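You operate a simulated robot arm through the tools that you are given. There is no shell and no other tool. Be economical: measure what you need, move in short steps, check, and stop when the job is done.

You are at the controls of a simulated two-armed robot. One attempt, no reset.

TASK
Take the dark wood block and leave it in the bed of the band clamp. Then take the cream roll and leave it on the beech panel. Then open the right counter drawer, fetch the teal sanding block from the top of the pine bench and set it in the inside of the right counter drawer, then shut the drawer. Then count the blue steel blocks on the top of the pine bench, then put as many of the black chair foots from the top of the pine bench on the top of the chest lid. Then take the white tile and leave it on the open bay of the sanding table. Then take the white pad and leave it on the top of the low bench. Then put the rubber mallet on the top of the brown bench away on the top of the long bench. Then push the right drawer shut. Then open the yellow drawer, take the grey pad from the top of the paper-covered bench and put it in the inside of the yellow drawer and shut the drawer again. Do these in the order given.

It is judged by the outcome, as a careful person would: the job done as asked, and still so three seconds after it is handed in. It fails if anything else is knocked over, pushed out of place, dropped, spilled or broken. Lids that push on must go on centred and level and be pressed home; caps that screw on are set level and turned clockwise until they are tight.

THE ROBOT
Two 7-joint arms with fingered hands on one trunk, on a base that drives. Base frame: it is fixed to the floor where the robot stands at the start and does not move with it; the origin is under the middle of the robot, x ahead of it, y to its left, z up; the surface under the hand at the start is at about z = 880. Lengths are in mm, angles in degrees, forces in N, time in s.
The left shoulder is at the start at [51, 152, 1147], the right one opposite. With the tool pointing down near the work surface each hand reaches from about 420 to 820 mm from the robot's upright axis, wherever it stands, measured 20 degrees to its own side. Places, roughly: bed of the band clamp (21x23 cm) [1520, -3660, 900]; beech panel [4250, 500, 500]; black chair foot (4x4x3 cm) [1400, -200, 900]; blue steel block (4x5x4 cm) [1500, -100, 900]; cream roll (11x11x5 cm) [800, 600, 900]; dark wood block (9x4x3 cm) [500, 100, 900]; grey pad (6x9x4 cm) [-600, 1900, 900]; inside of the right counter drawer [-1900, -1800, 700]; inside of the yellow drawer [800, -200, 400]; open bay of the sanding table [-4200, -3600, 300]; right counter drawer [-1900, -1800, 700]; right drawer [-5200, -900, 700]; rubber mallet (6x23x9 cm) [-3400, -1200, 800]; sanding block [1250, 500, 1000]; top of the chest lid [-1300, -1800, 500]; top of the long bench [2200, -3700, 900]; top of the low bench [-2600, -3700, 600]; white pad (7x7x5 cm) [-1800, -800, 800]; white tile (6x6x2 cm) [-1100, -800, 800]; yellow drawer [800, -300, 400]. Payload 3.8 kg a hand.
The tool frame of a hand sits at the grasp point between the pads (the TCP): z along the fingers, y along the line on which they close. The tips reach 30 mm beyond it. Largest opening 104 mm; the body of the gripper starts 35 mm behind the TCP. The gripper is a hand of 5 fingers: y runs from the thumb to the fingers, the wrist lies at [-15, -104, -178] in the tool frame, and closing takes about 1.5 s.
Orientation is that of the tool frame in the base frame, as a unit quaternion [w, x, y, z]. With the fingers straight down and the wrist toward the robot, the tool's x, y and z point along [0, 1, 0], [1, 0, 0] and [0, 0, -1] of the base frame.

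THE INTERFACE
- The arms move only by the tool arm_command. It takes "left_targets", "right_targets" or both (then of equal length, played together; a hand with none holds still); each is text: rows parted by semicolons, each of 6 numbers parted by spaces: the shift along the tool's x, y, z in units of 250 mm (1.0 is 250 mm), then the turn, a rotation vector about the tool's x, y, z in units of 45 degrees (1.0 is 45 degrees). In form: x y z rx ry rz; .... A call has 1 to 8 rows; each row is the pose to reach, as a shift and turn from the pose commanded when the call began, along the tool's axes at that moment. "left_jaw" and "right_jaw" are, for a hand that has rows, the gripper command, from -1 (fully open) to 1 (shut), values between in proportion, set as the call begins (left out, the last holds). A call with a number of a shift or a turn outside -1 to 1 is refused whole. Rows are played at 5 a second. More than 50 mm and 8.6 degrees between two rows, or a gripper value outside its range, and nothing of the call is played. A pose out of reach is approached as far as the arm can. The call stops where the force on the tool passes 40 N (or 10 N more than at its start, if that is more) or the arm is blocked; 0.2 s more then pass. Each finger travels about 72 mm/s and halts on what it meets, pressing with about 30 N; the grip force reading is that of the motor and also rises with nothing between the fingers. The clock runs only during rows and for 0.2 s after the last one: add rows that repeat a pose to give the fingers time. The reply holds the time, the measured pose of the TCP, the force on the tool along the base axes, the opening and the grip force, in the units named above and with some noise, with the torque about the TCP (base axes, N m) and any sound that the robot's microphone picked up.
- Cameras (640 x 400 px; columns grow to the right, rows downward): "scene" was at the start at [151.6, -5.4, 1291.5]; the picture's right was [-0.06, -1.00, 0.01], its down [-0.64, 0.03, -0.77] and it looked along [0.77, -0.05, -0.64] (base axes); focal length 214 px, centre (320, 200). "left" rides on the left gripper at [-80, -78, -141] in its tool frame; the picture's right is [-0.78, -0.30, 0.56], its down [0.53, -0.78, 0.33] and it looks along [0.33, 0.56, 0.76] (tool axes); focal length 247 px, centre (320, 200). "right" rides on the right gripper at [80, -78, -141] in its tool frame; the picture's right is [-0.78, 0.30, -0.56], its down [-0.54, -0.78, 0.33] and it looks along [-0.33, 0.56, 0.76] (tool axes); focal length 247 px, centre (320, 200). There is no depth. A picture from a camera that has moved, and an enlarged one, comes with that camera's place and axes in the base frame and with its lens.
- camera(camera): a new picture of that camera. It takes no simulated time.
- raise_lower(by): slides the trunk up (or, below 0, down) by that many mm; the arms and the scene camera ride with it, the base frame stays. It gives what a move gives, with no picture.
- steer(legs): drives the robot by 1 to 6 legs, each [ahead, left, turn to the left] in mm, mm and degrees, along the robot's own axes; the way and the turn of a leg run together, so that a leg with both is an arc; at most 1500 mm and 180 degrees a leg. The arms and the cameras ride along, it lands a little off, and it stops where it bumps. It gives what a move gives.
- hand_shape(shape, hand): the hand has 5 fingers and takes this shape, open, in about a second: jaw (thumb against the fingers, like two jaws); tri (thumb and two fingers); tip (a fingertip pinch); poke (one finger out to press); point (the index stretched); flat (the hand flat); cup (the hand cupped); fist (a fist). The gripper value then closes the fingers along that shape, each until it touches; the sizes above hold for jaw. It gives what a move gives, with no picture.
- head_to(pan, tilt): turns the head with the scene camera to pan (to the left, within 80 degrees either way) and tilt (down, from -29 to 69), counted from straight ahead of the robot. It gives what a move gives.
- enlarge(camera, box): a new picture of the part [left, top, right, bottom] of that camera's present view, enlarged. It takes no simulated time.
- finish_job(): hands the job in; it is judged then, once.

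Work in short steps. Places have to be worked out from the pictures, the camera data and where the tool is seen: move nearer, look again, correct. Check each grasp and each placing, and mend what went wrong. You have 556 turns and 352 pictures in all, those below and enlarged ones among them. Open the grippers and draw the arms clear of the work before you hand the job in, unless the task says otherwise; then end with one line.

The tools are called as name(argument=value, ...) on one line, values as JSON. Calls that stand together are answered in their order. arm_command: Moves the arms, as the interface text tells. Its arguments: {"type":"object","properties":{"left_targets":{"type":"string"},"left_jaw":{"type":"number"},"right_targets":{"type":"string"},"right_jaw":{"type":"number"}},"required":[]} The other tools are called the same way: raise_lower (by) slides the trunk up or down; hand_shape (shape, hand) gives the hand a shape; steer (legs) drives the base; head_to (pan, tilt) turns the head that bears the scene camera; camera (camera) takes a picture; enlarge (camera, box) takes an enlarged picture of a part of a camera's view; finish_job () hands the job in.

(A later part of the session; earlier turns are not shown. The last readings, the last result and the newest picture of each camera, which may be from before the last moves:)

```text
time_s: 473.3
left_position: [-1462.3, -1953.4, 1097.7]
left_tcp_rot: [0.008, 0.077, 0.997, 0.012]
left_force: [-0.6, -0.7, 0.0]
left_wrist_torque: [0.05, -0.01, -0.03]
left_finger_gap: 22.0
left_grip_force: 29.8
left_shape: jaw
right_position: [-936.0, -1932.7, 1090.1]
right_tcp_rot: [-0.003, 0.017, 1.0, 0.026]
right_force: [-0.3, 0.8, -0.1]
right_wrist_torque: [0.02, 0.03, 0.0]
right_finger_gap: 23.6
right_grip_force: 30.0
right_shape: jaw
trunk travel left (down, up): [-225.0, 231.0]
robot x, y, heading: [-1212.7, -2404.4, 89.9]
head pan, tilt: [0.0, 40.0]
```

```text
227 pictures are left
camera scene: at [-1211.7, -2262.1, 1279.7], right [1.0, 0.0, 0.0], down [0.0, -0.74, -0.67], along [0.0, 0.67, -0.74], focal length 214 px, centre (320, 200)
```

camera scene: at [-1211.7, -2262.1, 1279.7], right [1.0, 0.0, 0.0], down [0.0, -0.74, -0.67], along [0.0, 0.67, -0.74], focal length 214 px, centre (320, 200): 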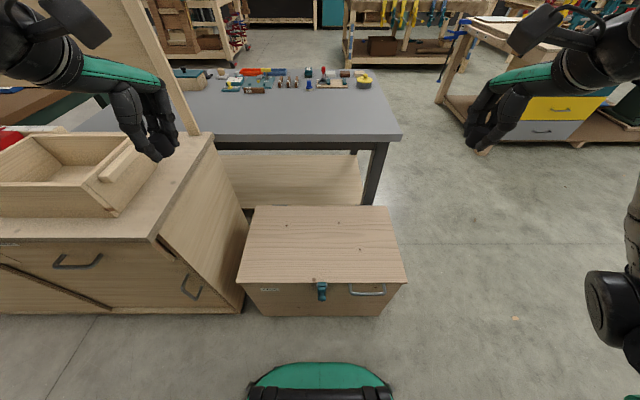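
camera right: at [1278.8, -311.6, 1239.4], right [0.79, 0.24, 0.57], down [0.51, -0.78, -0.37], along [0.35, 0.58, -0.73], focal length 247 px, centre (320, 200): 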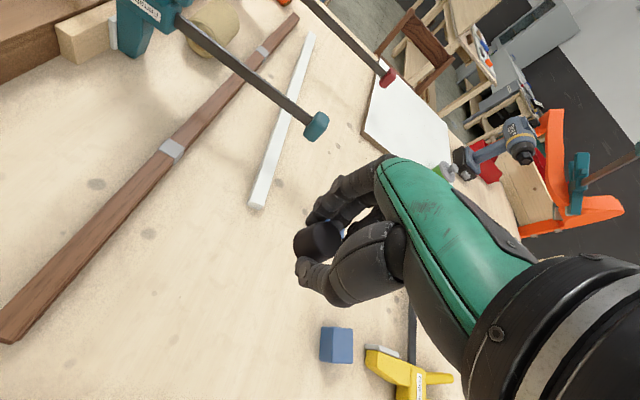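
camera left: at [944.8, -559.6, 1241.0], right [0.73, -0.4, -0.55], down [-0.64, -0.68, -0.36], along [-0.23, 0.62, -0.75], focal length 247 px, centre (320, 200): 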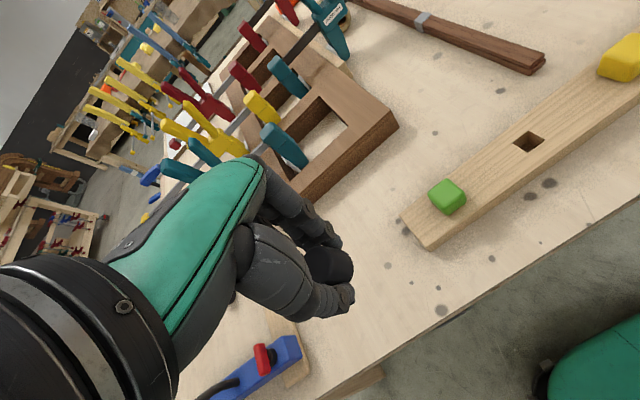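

Chest lid: x −1518…−900, y −1960…−1600, z≈490. Move 60 mm ahead and place both hands over it.

steer(legs=[[60, 0, 0]])

arm_command(left_targets="-0.09 0.105 0 0 0 0;-0.18 0.21 0 0 0 0;-0.27 0.316 0 0 0 0;-0.36 0.42 0 0 0 0;-0.452 0.528 0 0 0 0", right_targets="0.125 0.07 0 0 0 0;0.25 0.14 0 0 0 0;0.376 0.21 0 0 0 0;0.5 0.28 0 0 0 0;0.628 0.35 0 0 0 0")

arm_command(left_targets="0 0 0.17 0 0 0;0 0 0.34 0 0 0;0 0 0.5 0 0 0;0 0 0.67 0 0 0;0 0 0.84 0 0 0;0 0 1 0 0 0", right_targets="0 0 0.17 0 0 0;0 0 0.34 0 0 0;0 0 0.5 0 0 0;0 0 0.67 0 0 0;0 0 0.84 0 0 0;0 0 1 0 0 0")

camera(camera="scene")

```text
time_s: 474.3
left_position: [-1461.0, -1896.5, 1098.9]
left_tcp_rot: [0.008, 0.078, 0.997, 0.014]
left_force: [0.5, 0.2, -0.1]
left_wrist_torque: [-0.01, 0.01, 0.01]
left_finger_gap: 22.0
left_grip_force: 30.1
left_shape: jaw
right_position: [-936.3, -1876.1, 1091.3]
right_tcp_rot: [-0.003, 0.017, 0.999, 0.027]
right_force: [0.2, 0.2, -1.2]
right_wrist_torque: [-0.02, 0.02, 0.02]
right_finger_gap: 23.2
right_grip_force: 30.0
right_shape: jaw
trunk travel left (down, up): [-225.0, 231.0]
robot x, y, heading: [-1213.3, -2347.7, 90.2]
head pan, tilt: [0.0, 40.0]
```

```text
time_s: 475.5
left_position: [-1327.9, -1781.0, 1102.9]
left_tcp_rot: [0.007, 0.077, 0.997, 0.011]
left_force: [-0.7, 0.3, -1.1]
left_wrist_torque: [-0.03, -0.02, 0.02]
left_finger_gap: 21.9
left_grip_force: 29.7
left_shape: jaw
right_position: [-1090.8, -1780.8, 1094.4]
right_tcp_rot: [-0.002, 0.018, 0.999, 0.026]
right_force: [0.1, 0.6, -0.8]
right_wrist_torque: [0.01, 0.0, 0.0]
right_finger_gap: 23.7
right_grip_force: 29.8
right_shape: jaw
trunk travel left (down, up): [-225.0, 231.0]
robot x, y, heading: [-1208.6, -2347.8, 90.1]
head pan, tilt: [0.0, 40.0]
```

```text
time_s: 476.9
left_position: [-1326.1, -1775.8, 852.5]
left_tcp_rot: [0.007, 0.077, 0.997, 0.013]
left_force: [0.3, 0.2, -1.1]
left_wrist_torque: [0.01, -0.01, 0.01]
left_finger_gap: 21.3
left_grip_force: 30.0
left_shape: jaw
right_position: [-1092.3, -1770.1, 842.9]
right_tcp_rot: [-0.002, 0.017, 1.0, 0.025]
right_force: [0.3, -0.6, -0.1]
right_wrist_torque: [-0.04, 0.02, -0.04]
right_finger_gap: 23.6
right_grip_force: 30.0
right_shape: jaw
trunk travel left (down, up): [-225.0, 231.0]
robot x, y, heading: [-1212.3, -2349.0, 90.4]
head pan, tilt: [0.0, 40.0]
```

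```text
226 pictures are left
camera scene: at [-1211.9, -2203.0, 1279.7], right [1.0, 0.0, 0.0], down [0.0, -0.74, -0.67], along [0.0, 0.67, -0.74], focal length 214 px, centre (320, 200)
```

scene: 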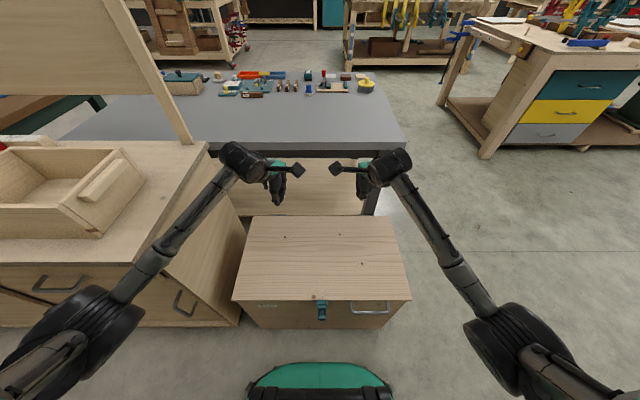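

Clearances look fine. Continue down another 250 mm.

arm_command(left_targets="0 0 0.17 0 0 0;0 0 0.34 0 0 0;0 0 0.5 0 0 0;0 0 0.67 0 0 0;0 0 0.84 0 0 0;0 0 1 0 0 0", right_targets="0 0 0.17 0 0 0;0 -0.02 0.34 0 0 0;0 -0.04 0.5 0 0 0;0 -0.05 0.67 0 0 0;0 -0.05 0.84 0 0 0;0 -0.05 1 0 0 0")

camera(camera="scene")

camera(camera="left")

```text
time_s: 478.3
left_position: [-1321.6, -1770.4, 604.6]
left_tcp_rot: [0.007, 0.078, 0.997, 0.012]
left_force: [-0.2, 0.2, -0.3]
left_wrist_torque: [0.03, 0.0, -0.01]
left_finger_gap: 21.4
left_grip_force: 29.5
left_shape: jaw
right_position: [-1095.0, -1768.6, 595.2]
right_tcp_rot: [-0.003, 0.017, 1.0, 0.026]
right_force: [-0.1, -1.0, -0.6]
right_wrist_torque: [-0.01, 0.02, 0.01]
right_finger_gap: 23.3
right_grip_force: 29.8
right_shape: jaw
trunk travel left (down, up): [-225.0, 231.0]
robot x, y, heading: [-1213.5, -2346.3, 90.2]
head pan, tilt: [0.0, 40.0]
```

```text
225 pictures are left
camera scene: at [-1211.8, -2202.3, 1279.6], right [1.0, 0.0, 0.0], down [0.0, -0.75, -0.67], along [0.0, 0.67, -0.75], focal length 214 px, centre (320, 200)
```

scene: 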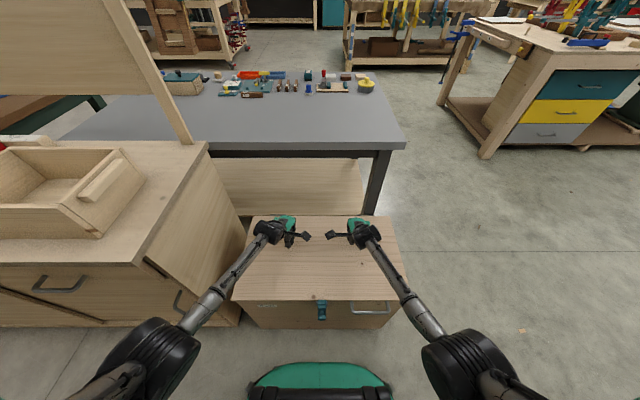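

```text
224 pictures are left
camera left: at [-1256.5, -1863.2, 745.3], right [0.73, -0.4, -0.55], down [-0.64, -0.68, -0.36], along [-0.23, 0.62, -0.75], focal length 247 px, centre (320, 200)
```

left: 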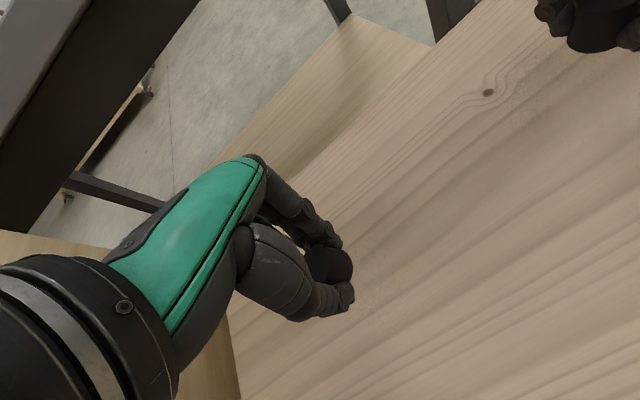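

Lower the left hand slowly to contact first.

arm_command(left_targets="0 0 0.1 0 0 0;0 0 0.2 0 0 0;0 0 0.24 0 0 0;0 0 0.26 0 0 0;0 0 0.28 0 0 0;0 0 0.3 0 0 0;0 0 0.32 0 0 0;0 0 0.34 0 0 0")

arm_command(right_targets="0 0 0.1 0 0 0;0 0 0.18 0 0 0;0 0 0.22 0 0 0;0 0 0.24 0 0 0;0 0 0.26 0 0 0;0 0 0.28 0 0 0;0 0 0.3 0 0 0")

```text
time_s: 479.3
left_position: [-1318.1, -1761.4, 551.1]
left_tcp_rot: [0.01, 0.078, 0.997, 0.025]
left_force: [-1.9, -11.2, 32.6]
left_wrist_torque: [-1.75, 0.18, -0.02]
left_finger_gap: 22.4
left_grip_force: 29.8
left_shape: jaw
right_position: [-1095.5, -1769.8, 596.6]
right_tcp_rot: [-0.003, 0.018, 0.999, 0.027]
right_force: [-0.2, 0.6, -0.9]
right_wrist_torque: [-0.02, -0.04, 0.01]
right_finger_gap: 23.5
right_grip_force: 30.1
right_shape: jaw
trunk travel left (down, up): [-225.0, 231.0]
robot x, y, heading: [-1214.1, -2348.6, 90.1]
head pan, tilt: [0.0, 40.0]
stopped in row 4 (left hand): the force on the tool passed its limit at 45 N (the readings are from after the stop); the commanded pose is now the measured one
```

```text
time_s: 480.1
left_position: [-1317.3, -1764.3, 552.8]
left_tcp_rot: [0.01, 0.078, 0.997, 0.025]
left_force: [-0.5, -4.4, 14.0]
left_wrist_torque: [-0.59, 0.09, -0.01]
left_finger_gap: 20.3
left_grip_force: 30.0
left_shape: jaw
right_position: [-1097.4, -1764.1, 552.1]
right_tcp_rot: [-0.006, 0.018, 0.999, 0.037]
right_force: [3.7, -19.5, 31.8]
right_wrist_torque: [-0.89, 0.01, -0.02]
right_finger_gap: 26.4
right_grip_force: 30.3
right_shape: jaw
trunk travel left (down, up): [-225.0, 231.0]
robot x, y, heading: [-1212.6, -2352.6, 90.1]
head pan, tilt: [0.0, 40.0]
stopped in row 4 (right hand): the force on the tool passed its limit at 48 N (the readings are from after the stop); the commanded pose is now the measured one
```

Both feet touch the lid (z≈520). Ease up slightly, release both, and lift.

arm_command(left_targets="0 0 -0.008 0 0 0;0 0 -0.008 0 0 0", right_targets="0 0 -0.012 0 0 0;0 0 -0.012 0 0 0")

arm_command(left_targets="0 0 0 0 0 0;0 0 0 0 0 0;0 0 0 0 0 0;0 0 0 0 0 0", right_targets="0 0 0 0 0 0;0 0 0 0 0 0;0 0 0 0 0 0;0 0 0 0 0 0", left_jaw=-0.3, right_jaw=-0.3)

arm_command(left_targets="0 0 -0.15 0 0 0;0 0 -0.3 0 0 0;0 0 -0.45 0 0 0;0 0 -0.6 0 0 0;0 0 -0.75 0 0 0;0 0 -0.9 0 0 0;0 0 -1 0 0 0", right_targets="0 0 -0.15 0 0 0;0 0 -0.3 0 0 0;0 0 -0.45 0 0 0;0 0 -0.6 0 0 0;0 0 -0.75 0 0 0;0 0 -0.9 0 0 0;0 0 -1 0 0 0")

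camera(camera="scene")

```text
time_s: 480.7
left_position: [-1317.6, -1764.6, 552.2]
left_tcp_rot: [0.01, 0.079, 0.997, 0.023]
left_force: [-1.1, -2.5, 17.5]
left_wrist_torque: [-0.63, 0.07, -0.01]
left_finger_gap: 20.6
left_grip_force: 30.4
left_shape: jaw
right_position: [-1096.1, -1765.0, 551.0]
right_tcp_rot: [-0.005, 0.017, 0.999, 0.035]
right_force: [-0.2, -9.2, 17.4]
right_wrist_torque: [-0.32, 0.0, -0.04]
right_finger_gap: 26.2
right_grip_force: 29.9
right_shape: jaw
trunk travel left (down, up): [-225.0, 231.0]
robot x, y, heading: [-1208.8, -2348.0, 90.1]
head pan, tilt: [0.0, 40.0]
```

```text
time_s: 481.7
left_position: [-1316.3, -1762.5, 551.6]
left_tcp_rot: [0.01, 0.079, 0.997, 0.023]
left_force: [-0.6, 3.8, 23.3]
left_wrist_torque: [-0.8, 0.1, -0.06]
left_finger_gap: 63.4
left_grip_force: 0.0
left_shape: jaw
right_position: [-1095.6, -1763.0, 552.2]
right_tcp_rot: [-0.004, 0.018, 0.999, 0.034]
right_force: [0.7, 5.3, 15.2]
right_wrist_torque: [-0.33, 0.09, -0.01]
right_finger_gap: 60.7
right_grip_force: 0.1
right_shape: jaw
trunk travel left (down, up): [-225.0, 231.0]
robot x, y, heading: [-1211.9, -2350.3, 90.1]
head pan, tilt: [0.0, 40.0]
```

```text
time_s: 483.3
left_position: [-1323.7, -1772.8, 798.0]
left_tcp_rot: [0.009, 0.079, 0.997, 0.02]
left_force: [-0.1, 0.2, 0.8]
left_wrist_torque: [0.0, 0.0, -0.04]
left_finger_gap: 67.4
left_grip_force: 0.0
left_shape: jaw
right_position: [-1094.0, -1777.2, 799.6]
right_tcp_rot: [-0.004, 0.017, 0.999, 0.031]
right_force: [0.0, 0.4, -0.4]
right_wrist_torque: [0.03, 0.0, 0.0]
right_finger_gap: 67.8
right_grip_force: 0.0
right_shape: jaw
trunk travel left (down, up): [-225.0, 231.0]
robot x, y, heading: [-1209.2, -2349.6, 90.3]
head pan, tilt: [0.0, 40.0]
```

```text
223 pictures are left
camera scene: at [-1211.7, -2204.0, 1279.8], right [1.0, 0.0, 0.0], down [0.0, -0.74, -0.67], along [0.0, 0.67, -0.74], focal length 214 px, centre (320, 200)
```

scene: 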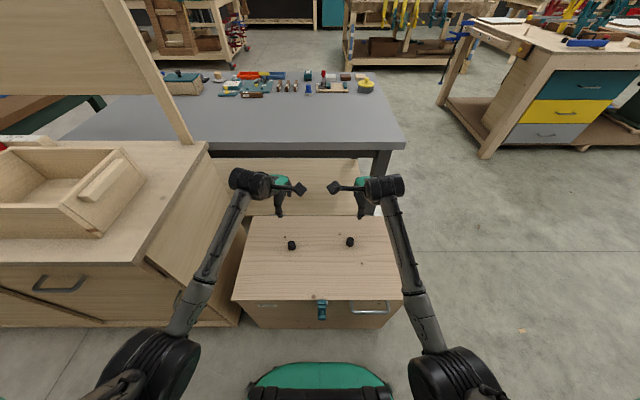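

Both feet stand on the lid. Raise arms and spread outward to travel posture.

arm_command(left_targets="0 -0.05 -0.17 0 0 0;0 -0.1 -0.34 0 0 0;0 -0.15 -0.5 0 0 0;0.1 -0.2 -0.65 0 0 0;0.2 -0.25 -0.8 0 0 0;0.33 -0.3 -0.92 0 0 0;0.45 -0.35 -1 0 0 0;0.6 -0.4 -1 0 0 0", right_targets="0 -0.05 -0.17 0 0 0;0 -0.1 -0.34 0 0 0;0 -0.15 -0.5 0 0 0;-0.1 -0.2 -0.65 0 0 0;-0.2 -0.25 -0.8 0 0 0;-0.33 -0.3 -0.92 0 0 0;-0.45 -0.35 -1 0 0 0;-0.6 -0.4 -1 0 0 0")

enlarge(camera="scene", box=[200, 60, 420, 160])

```text
time_s: 485.1
left_position: [-1492.6, -1859.1, 1041.2]
left_tcp_rot: [0.009, 0.08, 0.997, 0.02]
left_force: [0.4, -0.2, -0.3]
left_wrist_torque: [0.02, 0.02, -0.02]
left_finger_gap: 67.5
left_grip_force: 0.0
left_shape: jaw
right_position: [-944.5, -1889.2, 1022.7]
right_tcp_rot: [-0.002, 0.02, 0.999, 0.033]
right_force: [-0.5, 0.0, -0.4]
right_wrist_torque: [0.01, 0.02, -0.03]
right_finger_gap: 67.3
right_grip_force: 0.0
right_shape: jaw
right hand out of reach, approached as far as the arm can: row 7, 8
trunk travel left (down, up): [-225.0, 231.0]
robot x, y, heading: [-1212.1, -2349.4, 89.9]
head pan, tilt: [0.0, 40.0]
```

```text
2.91 times, centred on (310, 110) of scene
camera zoom: at [-1211.1, -2204.1, 1279.7], right [1.0, 0.0, 0.0], down [0.0, -0.74, -0.67], along [0.0, 0.67, -0.74], focal length 624 px, centre (349, 462)
```

zoom: 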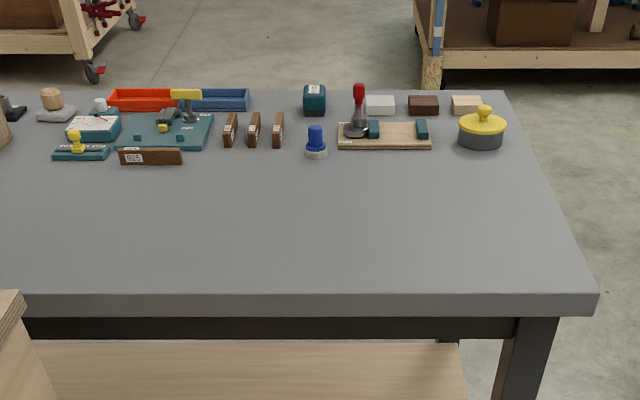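

Next the white tile (seen at the far side of the grey bench) and white pad. Drive around the grey bench to its +y side.

steer(legs=[[-100, 0, 0], [0, -870, 0], [1450, 0, 0], [950, 0, 0], [0, 0, 180], [0, -900, 0]])

camera(camera="scene")

```text
time_s: 513.6
left_position: [-927.7, -569.7, 1041.1]
left_tcp_rot: [0.021, 0.998, -0.055, -0.009]
left_force: [-0.4, 0.2, -0.7]
left_wrist_torque: [-0.07, 0.01, 0.0]
left_finger_gap: 67.2
left_grip_force: 0.2
left_shape: jaw
right_position: [-1475.9, -563.4, 1022.3]
right_tcp_rot: [0.033, 0.999, 0.004, 0.002]
right_force: [0.3, 0.2, 0.0]
right_wrist_torque: [0.02, 0.0, 0.02]
right_finger_gap: 67.4
right_grip_force: 0.1
right_shape: jaw
trunk travel left (down, up): [-225.0, 231.0]
robot x, y, heading: [-1229.4, -89.9, -87.3]
head pan, tilt: [0.0, 40.0]
```

```text
221 pictures are left
camera scene: at [-1224.3, -236.4, 1279.7], right [-1.0, -0.05, 0.0], down [-0.03, 0.74, -0.67], along [0.03, -0.67, -0.74], focal length 214 px, centre (320, 200)
```

scene: 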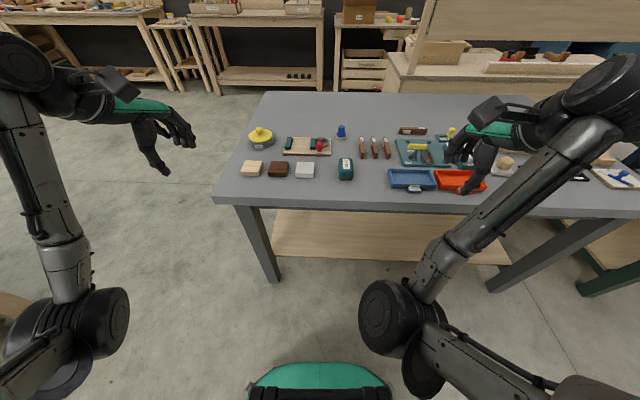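

enlarge(camera="scene", box=[220, 110, 380, 210])

enlarge(camera="scene", box=[380, 80, 640, 230])

```text
4.00 times, centred on (300, 160) of scene
camera zoom: at [-1224.3, -236.4, 1279.7], right [-1.0, -0.05, 0.0], down [-0.03, 0.74, -0.67], along [0.03, -0.67, -0.74], focal length 858 px, centre (400, 360)
```

zoom: 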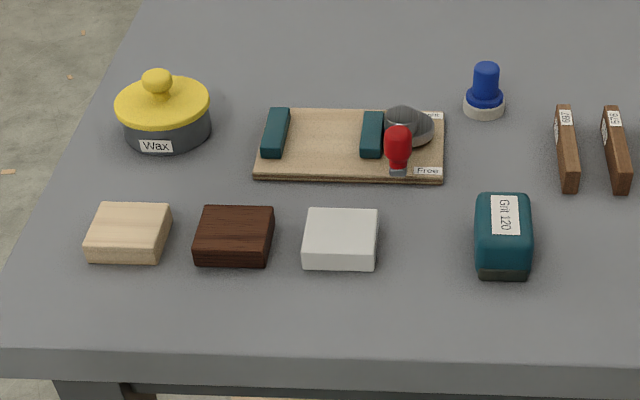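

```text
2.46 times, centred on (510, 155) of scene
camera zoom: at [-1224.3, -236.4, 1279.7], right [-1.0, -0.05, 0.0], down [-0.03, 0.74, -0.67], along [0.03, -0.67, -0.74], focal length 528 px, centre (-148, 311)
```

zoom: 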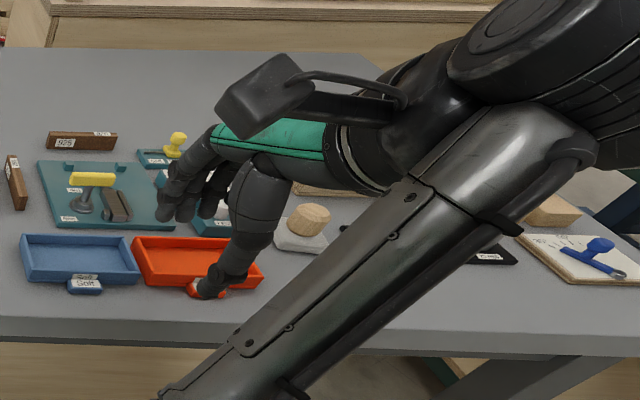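

The white tile is at about (-1149,-790). Move closer with the tile on the left side, then look with the left camera.

steer(legs=[[120, -110, -2.5]])

camera(camera="left")

camera(camera="scene")

```text
time_s: 515.0
left_position: [-1053.7, -702.4, 1040.4]
left_tcp_rot: [0.021, 0.997, -0.076, -0.009]
left_force: [-0.4, 0.5, 0.2]
left_wrist_torque: [-0.02, 0.0, 0.01]
left_finger_gap: 67.4
left_grip_force: 0.0
left_shape: jaw
right_position: [-1602.1, -674.7, 1023.4]
right_tcp_rot: [0.032, 0.999, -0.018, 0.002]
right_force: [-0.6, -0.4, 0.8]
right_wrist_torque: [0.02, -0.02, 0.0]
right_finger_gap: 67.4
right_grip_force: 0.1
right_shape: jaw
trunk travel left (down, up): [-225.0, 231.0]
robot x, y, heading: [-1338.4, -210.6, -89.6]
head pan, tilt: [0.0, 40.0]
```

```text
218 pictures are left
camera left: at [-1118.8, -609.5, 1181.7], right [-0.73, 0.39, -0.56], down [0.64, 0.67, -0.37], along [0.23, -0.63, -0.74], focal length 247 px, centre (320, 200)
```

left: 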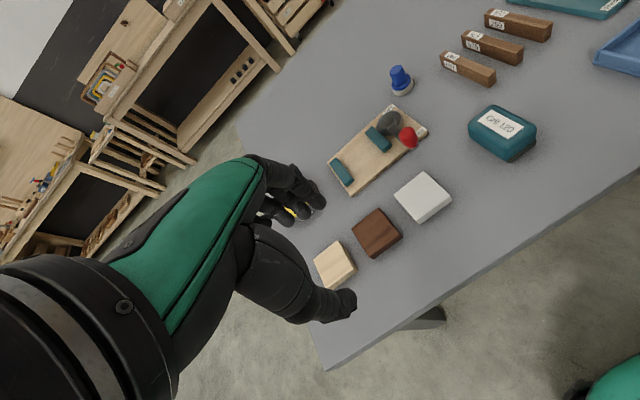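

```text
217 pictures are left
camera scene: at [-1336.9, -358.1, 1279.8], right [-1.0, -0.01, 0.0], down [0.0, 0.74, -0.67], along [0.0, -0.67, -0.74], focal length 214 px, centre (320, 200)
```

scene: 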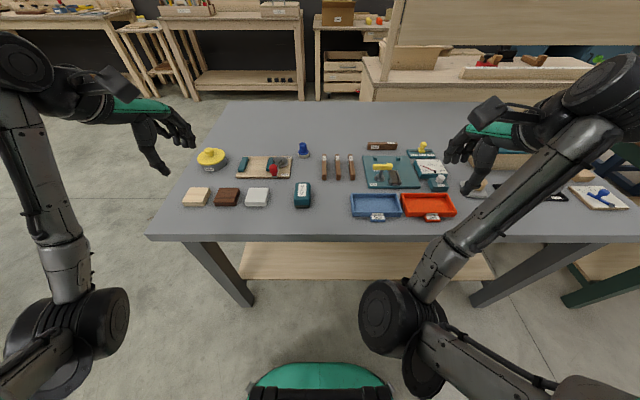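

Tile top at (-1153,-790,816). Bring the left hand above it, straightened in yaw.

arm_command(left_targets="-0.08 0.1 0 0 0 -0.05;-0.17 0.2 0 0 0 -0.1;-0.25 0.3 0 0 0 -0.15;-0.33 0.39 0 0 0 -0.19;-0.33 0.39 0.18 0 0 -0.19;-0.33 0.39 0.36 0 0 -0.19;-0.33 0.39 0.56 0 0 -0.19", left_jaw=-0.46)

camera(camera="left")

enlarge(camera="scene", box=[170, 120, 330, 220])

```text
time_s: 516.6
left_position: [-1151.9, -792.2, 906.2]
left_tcp_rot: [0.019, 1.0, -0.003, -0.01]
left_force: [-0.8, 0.5, -0.1]
left_wrist_torque: [-0.03, 0.02, 0.0]
left_finger_gap: 75.7
left_grip_force: 0.1
left_shape: jaw
right_position: [-1603.3, -674.5, 1023.9]
right_tcp_rot: [0.032, 0.999, -0.018, 0.001]
right_force: [-0.1, 0.5, 0.5]
right_wrist_torque: [0.0, -0.05, 0.02]
right_finger_gap: 67.4
right_grip_force: 0.1
right_shape: jaw
trunk travel left (down, up): [-225.0, 231.0]
robot x, y, heading: [-1338.9, -212.4, -89.6]
head pan, tilt: [0.0, 40.0]
```

```text
216 pictures are left
camera left: at [-1229.3, -709.7, 1047.1], right [-0.79, 0.28, -0.55], down [0.53, 0.76, -0.37], along [0.32, -0.59, -0.75], focal length 247 px, centre (320, 200)
```

left: 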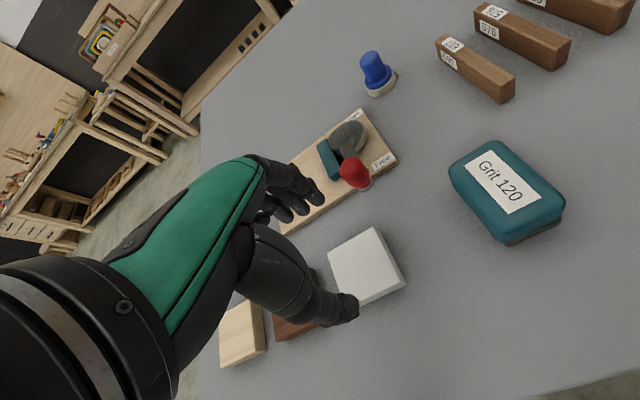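

```text
4.00 times, centred on (250, 170) of scene
camera zoom: at [-1336.9, -358.5, 1279.7], right [-1.0, -0.01, 0.0], down [0.0, 0.74, -0.67], along [0.0, -0.67, -0.74], focal length 858 px, centre (600, 320)
```

zoom: 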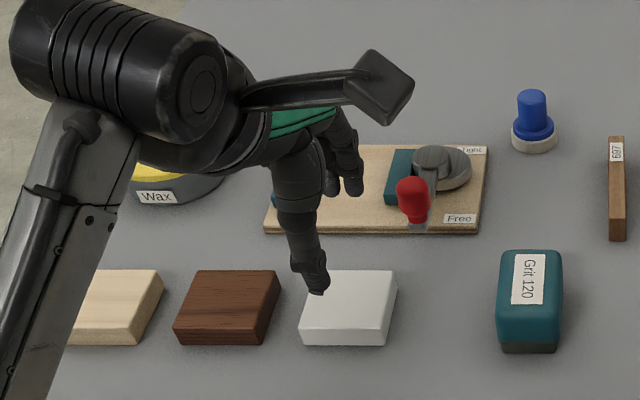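

Small correction (+7 mm y), descend to z≈827 and grip the tile.

arm_command(left_targets="0.008 -0.03 0.15 0 0 0;0.012 -0.038 0.26 0 0 0;0.012 -0.04 0.316 0 0 0")

arm_command(left_targets="0 0 0 0 0 0;0 0 0 0 0 0;0 0 0 0 0 0;0 0 0 0 0 0;0 0 0 0 0 0", left_jaw=1)

arm_command(left_targets="0 0 -0.15 0 0 0;0 0 -0.3 0 0 0;0 0 -0.45 0 0 0;0 0 -0.6 0 0 0;0 0 -0.75 0 0 0;0 0 -0.9 0 0 0")

camera(camera="left")

```text
time_s: 517.4
left_position: [-1151.6, -784.6, 831.7]
left_tcp_rot: [0.024, 1.0, -0.001, -0.011]
left_force: [1.9, -2.3, 15.0]
left_wrist_torque: [0.74, 0.02, 0.0]
left_finger_gap: 75.1
left_grip_force: 0.1
left_shape: jaw
right_position: [-1603.9, -673.7, 1024.4]
right_tcp_rot: [0.033, 0.999, -0.019, 0.001]
right_force: [0.0, -0.6, 1.2]
right_wrist_torque: [-0.03, 0.02, -0.02]
right_finger_gap: 67.1
right_grip_force: 0.1
right_shape: jaw
trunk travel left (down, up): [-225.0, 231.0]
robot x, y, heading: [-1336.9, -214.5, -89.6]
head pan, tilt: [0.0, 40.0]
```

```text
time_s: 518.6
left_position: [-1152.3, -784.3, 832.5]
left_tcp_rot: [0.024, 1.0, -0.002, -0.011]
left_force: [1.8, 0.1, 33.5]
left_wrist_torque: [1.6, 0.07, -0.09]
left_finger_gap: 51.7
left_grip_force: 29.6
left_shape: jaw
right_position: [-1603.0, -671.6, 1025.6]
right_tcp_rot: [0.034, 0.999, -0.018, 0.002]
right_force: [0.0, 0.3, -0.4]
right_wrist_torque: [-0.01, 0.01, 0.02]
right_finger_gap: 67.6
right_grip_force: 0.0
right_shape: jaw
trunk travel left (down, up): [-225.0, 231.0]
robot x, y, heading: [-1335.9, -215.3, -89.9]
head pan, tilt: [0.0, 40.0]
```

```text
time_s: 520.0
left_position: [-1146.6, -777.1, 1052.0]
left_tcp_rot: [0.018, 1.0, -0.002, -0.011]
left_force: [-0.2, 0.0, -1.3]
left_wrist_torque: [-0.03, 0.04, -0.01]
left_finger_gap: 51.6
left_grip_force: 30.3
left_shape: jaw
right_position: [-1602.7, -674.4, 1024.0]
right_tcp_rot: [0.033, 0.999, -0.019, 0.001]
right_force: [-1.1, -0.9, 0.8]
right_wrist_torque: [-0.01, 0.03, -0.01]
right_finger_gap: 67.5
right_grip_force: 0.1
right_shape: jaw
trunk travel left (down, up): [-225.0, 231.0]
robot x, y, heading: [-1335.6, -214.1, -89.5]
head pan, tilt: [0.0, 40.0]
```

```text
214 pictures are left
camera left: at [-1223.7, -694.6, 1193.6], right [-0.79, 0.28, -0.55], down [0.53, 0.76, -0.37], along [0.32, -0.58, -0.75], focal length 247 px, centre (320, 200)
```

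left: 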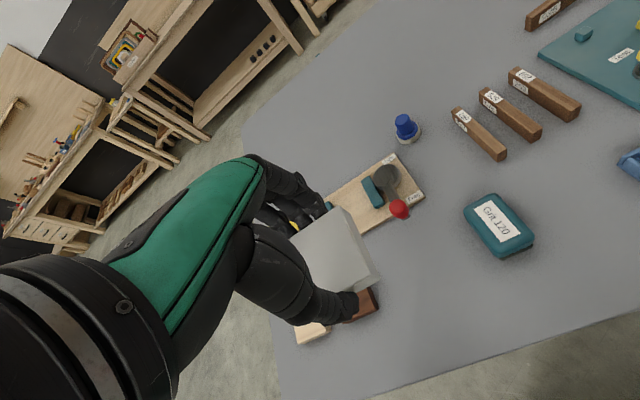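

Tile held. Now look for the white pad toward x≈-1800.

steer(legs=[[-60, -380, 0]])

head_to(pan=-15, tilt=40)

camera(camera="scene")

camera(camera="right")

```text
time_s: 522.5
left_position: [-1526.6, -718.6, 1051.5]
left_tcp_rot: [0.02, 1.0, 0.0, -0.011]
left_force: [-0.8, -0.4, -0.2]
left_wrist_torque: [0.02, 0.02, -0.02]
left_finger_gap: 51.7
left_grip_force: 29.9
left_shape: jaw
right_position: [-1982.9, -617.4, 1022.6]
right_tcp_rot: [0.033, 0.999, -0.016, 0.001]
right_force: [-0.7, 0.5, 0.5]
right_wrist_torque: [0.02, -0.01, 0.0]
right_finger_gap: 67.3
right_grip_force: 0.1
right_shape: jaw
trunk travel left (down, up): [-225.0, 231.0]
robot x, y, heading: [-1721.3, -158.0, -89.5]
head pan, tilt: [0.0, 40.0]
```

```text
time_s: 523.2
left_position: [-1525.8, -719.8, 1051.3]
left_tcp_rot: [0.019, 1.0, 0.0, -0.01]
left_force: [-1.3, 0.0, -0.8]
left_wrist_torque: [-0.01, 0.0, 0.01]
left_finger_gap: 51.5
left_grip_force: 29.9
left_shape: jaw
right_position: [-1984.1, -617.7, 1023.0]
right_tcp_rot: [0.032, 0.999, -0.018, 0.001]
right_force: [0.0, -0.4, 0.6]
right_wrist_torque: [0.03, -0.02, 0.0]
right_finger_gap: 67.4
right_grip_force: 0.1
right_shape: jaw
trunk travel left (down, up): [-225.0, 231.0]
robot x, y, heading: [-1718.7, -157.0, -89.7]
head pan, tilt: [-15.0, 40.0]
```

```text
213 pictures are left
camera scene: at [-1740.0, -297.8, 1280.1], right [-0.97, 0.25, 0.04], down [0.16, 0.72, -0.67], along [-0.19, -0.64, -0.74], focal length 214 px, centre (320, 200)
```

scene: 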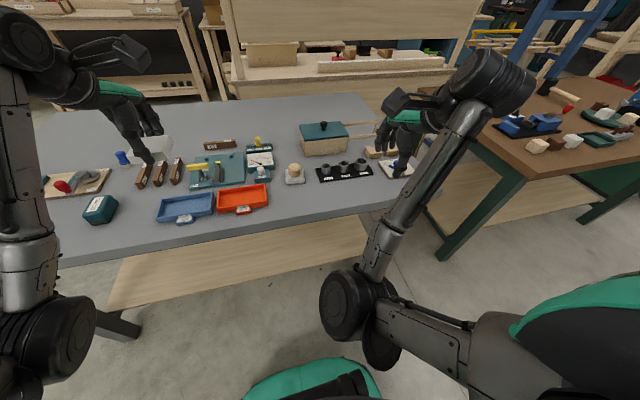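

```text
212 pictures are left
camera right: at [-1901.2, -531.5, 1159.7], right [-0.79, -0.23, 0.57], down [-0.51, 0.77, -0.38], along [-0.35, -0.59, -0.72], focal length 247 px, centre (320, 200)
```

right: 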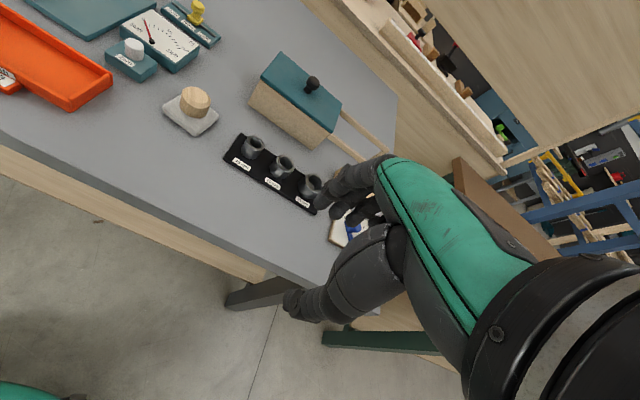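

The white pad (with a wooden knob) is at about (-1810,-811). Shift so the right hand can take it.

steer(legs=[[60, 100, 0]])

camera(camera="right")

enlarge(camera="scene", box=[220, 110, 400, 222])

```text
time_s: 524.5
left_position: [-1426.3, -778.8, 1052.0]
left_tcp_rot: [0.019, 1.0, -0.001, -0.011]
left_force: [0.4, -0.3, -1.3]
left_wrist_torque: [0.02, 0.0, 0.01]
left_finger_gap: 51.8
left_grip_force: 29.9
left_shape: jaw
right_position: [-1882.8, -676.5, 1022.9]
right_tcp_rot: [0.033, 0.999, -0.016, 0.001]
right_force: [-0.1, 0.0, -0.2]
right_wrist_torque: [0.01, -0.01, 0.0]
right_finger_gap: 67.4
right_grip_force: 0.0
right_shape: jaw
trunk travel left (down, up): [-225.0, 231.0]
robot x, y, heading: [-1619.0, -214.2, -89.5]
head pan, tilt: [-15.0, 40.0]
```

```text
211 pictures are left
camera right: at [-1800.6, -591.1, 1159.7], right [-0.79, -0.23, 0.57], down [-0.51, 0.77, -0.38], along [-0.35, -0.59, -0.72], focal length 247 px, centre (320, 200)
```

right: 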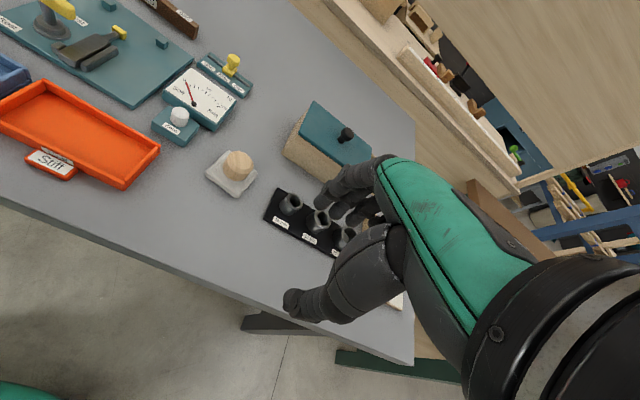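

```text
3.56 times, centred on (310, 166) of scene
camera zoom: at [-1639.5, -357.3, 1280.2], right [-0.97, 0.25, 0.04], down [0.16, 0.72, -0.67], along [-0.19, -0.64, -0.74], focal length 763 px, centre (356, 321)
```

zoom: 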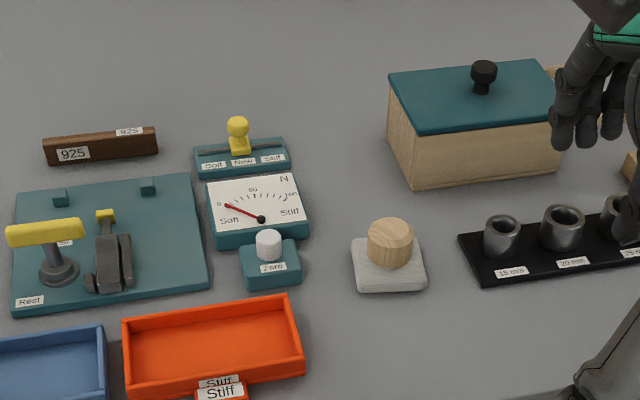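

Pad base at (-1806,-823), turned about 14°. Move the right hand over it.

arm_command(right_targets="0.08 0.13 0 0 0 0.07;0.16 0.27 0 0 0 0.14;0.24 0.41 0 0 0 0.21;0.327 0.54 0 0 0 0.28;0.327 0.54 0.16 0 0 0.28;0.327 0.54 0.32 0 0 0.28;0.327 0.54 0.48 0 0 0.28", right_jaw=-0.75)

camera(camera="right")

enlarge(camera="scene", box=[220, 110, 400, 222])

```text
time_s: 526.1
left_position: [-1425.7, -778.4, 1051.9]
left_tcp_rot: [0.019, 1.0, 0.0, -0.011]
left_force: [0.4, 0.2, -0.1]
left_wrist_torque: [0.03, -0.02, -0.01]
left_finger_gap: 51.5
left_grip_force: 29.9
left_shape: jaw
right_position: [-1805.4, -823.2, 912.8]
right_tcp_rot: [0.033, 0.991, -0.127, 0.005]
right_force: [-0.8, -0.2, 0.5]
right_wrist_torque: [0.02, -0.01, -0.01]
right_finger_gap: 91.0
right_grip_force: 0.1
right_shape: jaw
trunk travel left (down, up): [-225.0, 231.0]
robot x, y, heading: [-1619.1, -213.1, -89.7]
head pan, tilt: [-15.0, 40.0]
```

```text
209 pictures are left
camera right: at [-1709.2, -756.3, 1050.0], right [-0.83, -0.05, 0.56], down [-0.32, 0.86, -0.39], along [-0.46, -0.5, -0.73], focal length 247 px, centre (320, 200)
```

right: 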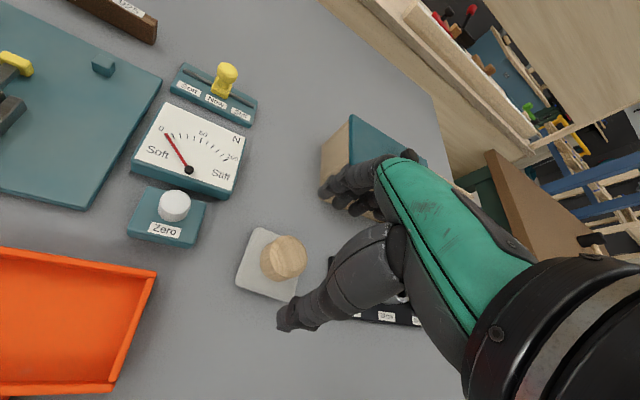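

```text
3.56 times, centred on (310, 166) of scene
camera zoom: at [-1639.7, -357.6, 1280.1], right [-0.97, 0.25, 0.04], down [0.16, 0.72, -0.67], along [-0.19, -0.64, -0.74], focal length 763 px, centre (356, 321)
```

zoom: 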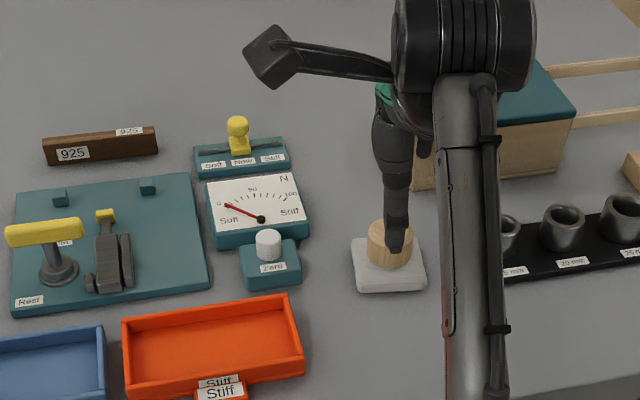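

Aligned; small correction and descend, then close on the base.

arm_command(right_targets="-0.02 -0.015 0.15 0 0 0;-0.025 -0.025 0.26 0 0 0;-0.025 -0.025 0.31 0 0 0")

arm_command(right_targets="0 0 0 0 0 0;0 0 0 0 0 0;0 0 0 0 0 0;0 0 0 0 0 0;0 0 0 0 0 0", right_jaw=1)

camera(camera="right")

```text
time_s: 526.9
left_position: [-1426.7, -777.1, 1051.5]
left_tcp_rot: [0.019, 1.0, 0.0, -0.011]
left_force: [-0.8, 0.1, 0.0]
left_wrist_torque: [0.0, 0.01, 0.04]
left_finger_gap: 51.6
left_grip_force: 29.7
left_shape: jaw
right_position: [-1808.8, -819.0, 834.6]
right_tcp_rot: [0.032, 0.991, -0.126, 0.004]
right_force: [-0.1, -0.7, -1.0]
right_wrist_torque: [-0.01, -0.03, -0.02]
right_finger_gap: 91.0
right_grip_force: 0.0
right_shape: jaw
trunk travel left (down, up): [-225.0, 231.0]
robot x, y, heading: [-1620.4, -215.6, -89.6]
head pan, tilt: [-15.0, 40.0]
```

```text
time_s: 528.1
left_position: [-1425.5, -777.6, 1051.7]
left_tcp_rot: [0.019, 1.0, 0.001, -0.01]
left_force: [0.1, 0.7, 0.2]
left_wrist_torque: [0.01, -0.03, 0.02]
left_finger_gap: 51.8
left_grip_force: 30.2
left_shape: jaw
right_position: [-1808.6, -819.9, 834.5]
right_tcp_rot: [0.033, 0.991, -0.126, 0.004]
right_force: [-0.7, 0.0, -0.2]
right_wrist_torque: [-0.02, 0.0, 0.02]
right_finger_gap: 56.0
right_grip_force: 30.2
right_shape: jaw
trunk travel left (down, up): [-225.0, 231.0]
robot x, y, heading: [-1617.8, -214.9, -89.5]
head pan, tilt: [-15.0, 40.0]
```

```text
207 pictures are left
camera right: at [-1712.6, -753.4, 972.8], right [-0.83, -0.06, 0.56], down [-0.32, 0.86, -0.39], along [-0.46, -0.5, -0.73], focal length 247 px, centre (320, 200)
```

right: 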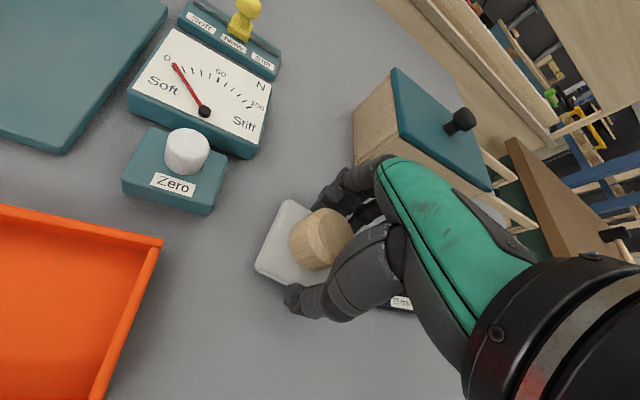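

Gripped. Lift both hands and bring them to travel positions.

arm_command(right_targets="0 0 -0.12 0 0 0;0 0 -0.28 0 0 0;0 0 -0.44 0 0 0;0 0 -0.6 0 0 0;0 0 -0.76 0 0 0;0 0 -0.9 0 0 0")

camera(camera="right")

```text
time_s: 529.5
left_position: [-1426.0, -777.6, 1052.0]
left_tcp_rot: [0.019, 1.0, 0.0, -0.01]
left_force: [-0.4, 0.1, -0.7]
left_wrist_torque: [-0.01, 0.0, -0.02]
left_finger_gap: 51.8
left_grip_force: 30.1
left_shape: jaw
right_position: [-1809.4, -804.0, 1058.5]
right_tcp_rot: [0.031, 0.991, -0.126, 0.005]
right_force: [0.8, -0.7, -0.1]
right_wrist_torque: [-0.01, 0.03, -0.01]
right_finger_gap: 55.9
right_grip_force: 29.9
right_shape: jaw
trunk travel left (down, up): [-225.0, 231.0]
robot x, y, heading: [-1616.0, -213.3, -89.6]
head pan, tilt: [-15.0, 40.0]
```

```text
206 pictures are left
camera right: at [-1713.3, -738.6, 1197.4], right [-0.83, -0.06, 0.56], down [-0.32, 0.86, -0.39], along [-0.46, -0.5, -0.73], focal length 247 px, centre (320, 200)
```

right: 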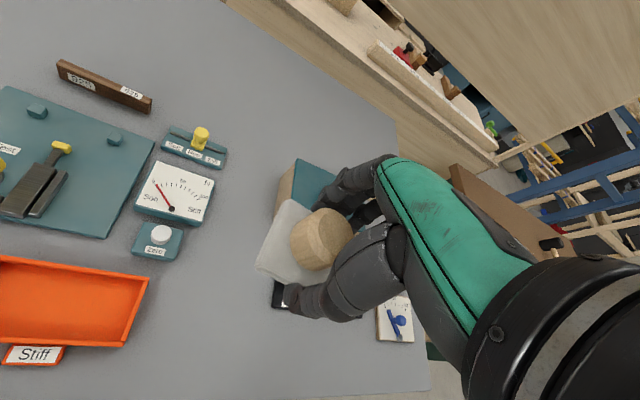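

Both items held. Pull the arms in slightly and drive around to the south aisle, heading west.

steer(legs=[[-120, 0, 0]])

arm_command(left_targets="0.1 -0.09 0 0 0 0;0.2 -0.18 0 0 0 0;0.3 -0.27 -0.05 0 0 0;0.4 -0.35 -0.1 0 0 0", right_targets="-0.1 -0.09 0 0 0 0;-0.2 -0.18 0 0 0 0;-0.3 -0.27 -0.05 0 0 0;-0.4 -0.35 -0.1 0 0 0")

steer(legs=[[0, 1240, 0], [1500, 0, 0], [800, 0, 0], [0, 0, -90]])

head_to(pan=0, tilt=20)

camera(camera="scene")

```text
time_s: 530.7
left_position: [-1426.3, -659.0, 1051.7]
left_tcp_rot: [0.02, 1.0, -0.001, -0.011]
left_force: [0.3, -0.2, 0.6]
left_wrist_torque: [0.0, 0.0, 0.01]
left_finger_gap: 51.5
left_grip_force: 30.1
left_shape: jaw
right_position: [-1810.6, -685.1, 1059.4]
right_tcp_rot: [0.032, 0.991, -0.127, 0.004]
right_force: [-0.4, 0.1, -0.4]
right_wrist_torque: [-0.01, -0.01, 0.01]
right_finger_gap: 56.1
right_grip_force: 30.1
right_shape: jaw
trunk travel left (down, up): [-225.0, 231.0]
robot x, y, heading: [-1617.4, -97.0, -89.8]
head pan, tilt: [-15.0, 40.0]
```

```text
time_s: 531.7
left_position: [-1324.5, -568.3, 1070.8]
left_tcp_rot: [0.02, 1.0, 0.0, -0.012]
left_force: [-0.7, -0.6, -0.3]
left_wrist_torque: [-0.04, 0.03, -0.01]
left_finger_gap: 51.5
left_grip_force: 29.9
left_shape: jaw
right_position: [-1885.2, -574.4, 1073.1]
right_tcp_rot: [0.034, 0.991, -0.127, 0.003]
right_force: [0.0, -0.2, -0.7]
right_wrist_torque: [-0.01, 0.05, 0.04]
right_finger_gap: 55.8
right_grip_force: 29.6
right_shape: jaw
right hand out of reach, approached as far as the arm can: row 4
trunk travel left (down, up): [-225.0, 231.0]
robot x, y, heading: [-1620.1, -93.0, -89.8]
head pan, tilt: [-15.0, 40.0]
```

```text
time_s: 552.7
left_position: [-820.4, -2687.3, 1069.9]
left_tcp_rot: [0.006, 0.712, -0.702, -0.02]
left_force: [-0.8, -0.4, -0.4]
left_wrist_torque: [-0.01, 0.01, 0.0]
left_finger_gap: 51.7
left_grip_force: 29.8
left_shape: jaw
right_position: [-835.5, -2129.3, 1071.8]
right_tcp_rot: [-0.027, -0.617, 0.787, 0.021]
right_force: [-0.2, 0.5, -0.1]
right_wrist_torque: [0.03, 0.01, -0.01]
right_finger_gap: 55.6
right_grip_force: 30.1
right_shape: jaw
trunk travel left (down, up): [-225.0, 231.0]
robot x, y, heading: [-352.1, -2389.1, -178.8]
head pan, tilt: [-15.0, 40.0]
```

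```text
time_s: 553.5
left_position: [-820.0, -2689.2, 1071.1]
left_tcp_rot: [0.006, 0.711, -0.702, -0.021]
left_force: [-0.6, -1.1, -0.6]
left_wrist_torque: [-0.01, 0.01, -0.01]
left_finger_gap: 51.5
left_grip_force: 30.0
left_shape: jaw
right_position: [-835.9, -2127.9, 1073.1]
right_tcp_rot: [-0.027, -0.617, 0.786, 0.021]
right_force: [-0.4, 0.3, 0.0]
right_wrist_torque: [0.03, -0.04, 0.01]
right_finger_gap: 55.7
right_grip_force: 30.0
right_shape: jaw
trunk travel left (down, up): [-225.0, 231.0]
robot x, y, heading: [-351.1, -2391.9, -178.4]
head pan, tilt: [0.0, 20.0]
```

```text
205 pictures are left
camera scene: at [-507.0, -2391.4, 1309.6], right [-0.02, 1.0, 0.0], down [0.47, 0.01, -0.88], along [-0.88, -0.02, -0.47], focal length 214 px, centre (320, 200)
```

scene: 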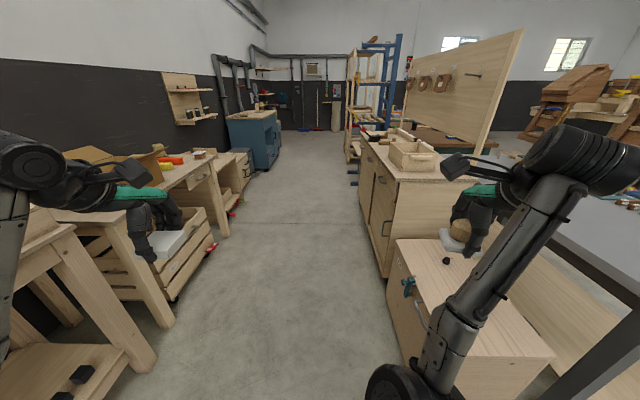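

Aisle is clear. Drive west along it in stages.

steer(legs=[[1450, 260, -1], [1100, 0, 0]])

head_to(pan=20, tilt=25)

camera(camera="scene")

```text
time_s: 566.1
left_position: [-3379.9, -2938.8, 1071.1]
left_tcp_rot: [-0.006, -0.702, 0.711, 0.021]
left_force: [-0.9, 0.0, 0.3]
left_wrist_torque: [0.02, -0.02, 0.02]
left_finger_gap: 51.6
left_grip_force: 30.3
left_shape: jaw
right_position: [-3380.4, -2379.8, 1071.6]
right_tcp_rot: [-0.026, -0.607, 0.794, 0.022]
right_force: [0.1, 0.5, -0.8]
right_wrist_torque: [-0.01, 0.0, 0.01]
right_finger_gap: 55.7
right_grip_force: 29.9
right_shape: jaw
trunk travel left (down, up): [-225.0, 231.0]
robot x, y, heading: [-2898.4, -2649.3, 179.6]
head pan, tilt: [0.0, 20.0]
```

```text
time_s: 566.9
left_position: [-3380.6, -2938.2, 1069.9]
left_tcp_rot: [-0.005, -0.702, 0.712, 0.021]
left_force: [0.2, -0.3, -1.1]
left_wrist_torque: [-0.02, 0.04, -0.01]
left_finger_gap: 51.6
left_grip_force: 30.4
left_shape: jaw
right_position: [-3379.6, -2379.4, 1072.6]
right_tcp_rot: [-0.027, -0.607, 0.794, 0.022]
right_force: [0.9, 0.5, 0.4]
right_wrist_torque: [-0.02, 0.0, 0.0]
right_finger_gap: 55.6
right_grip_force: 30.1
right_shape: jaw
trunk travel left (down, up): [-225.0, 231.0]
robot x, y, heading: [-2904.1, -2649.8, 179.6]
head pan, tilt: [20.0, 25.0]
```

```text
204 pictures are left
camera scene: at [-3050.9, -2681.9, 1302.6], right [-0.33, 0.94, -0.05], down [0.52, 0.14, -0.84], along [-0.78, -0.31, -0.54], focal length 214 px, centre (320, 200)
```

scene: 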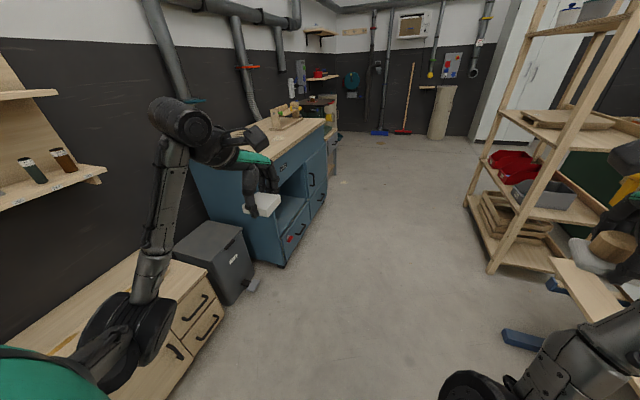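

The blue cabinet is the sanding table with an open bay. Enlarge it.

enlarge(camera="scene", box=[190, 100, 350, 280])

```text
2.22 times, centred on (270, 190) of scene
camera zoom: at [-3050.9, -2681.9, 1302.6], right [-0.33, 0.94, -0.05], down [0.52, 0.14, -0.84], along [-0.78, -0.31, -0.54], focal length 477 px, centre (431, 222)
```

zoom: 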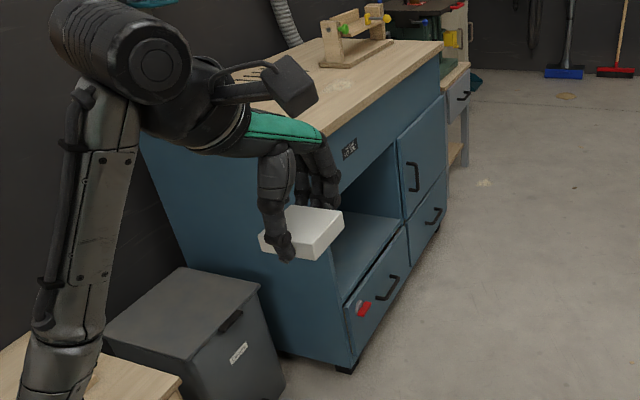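

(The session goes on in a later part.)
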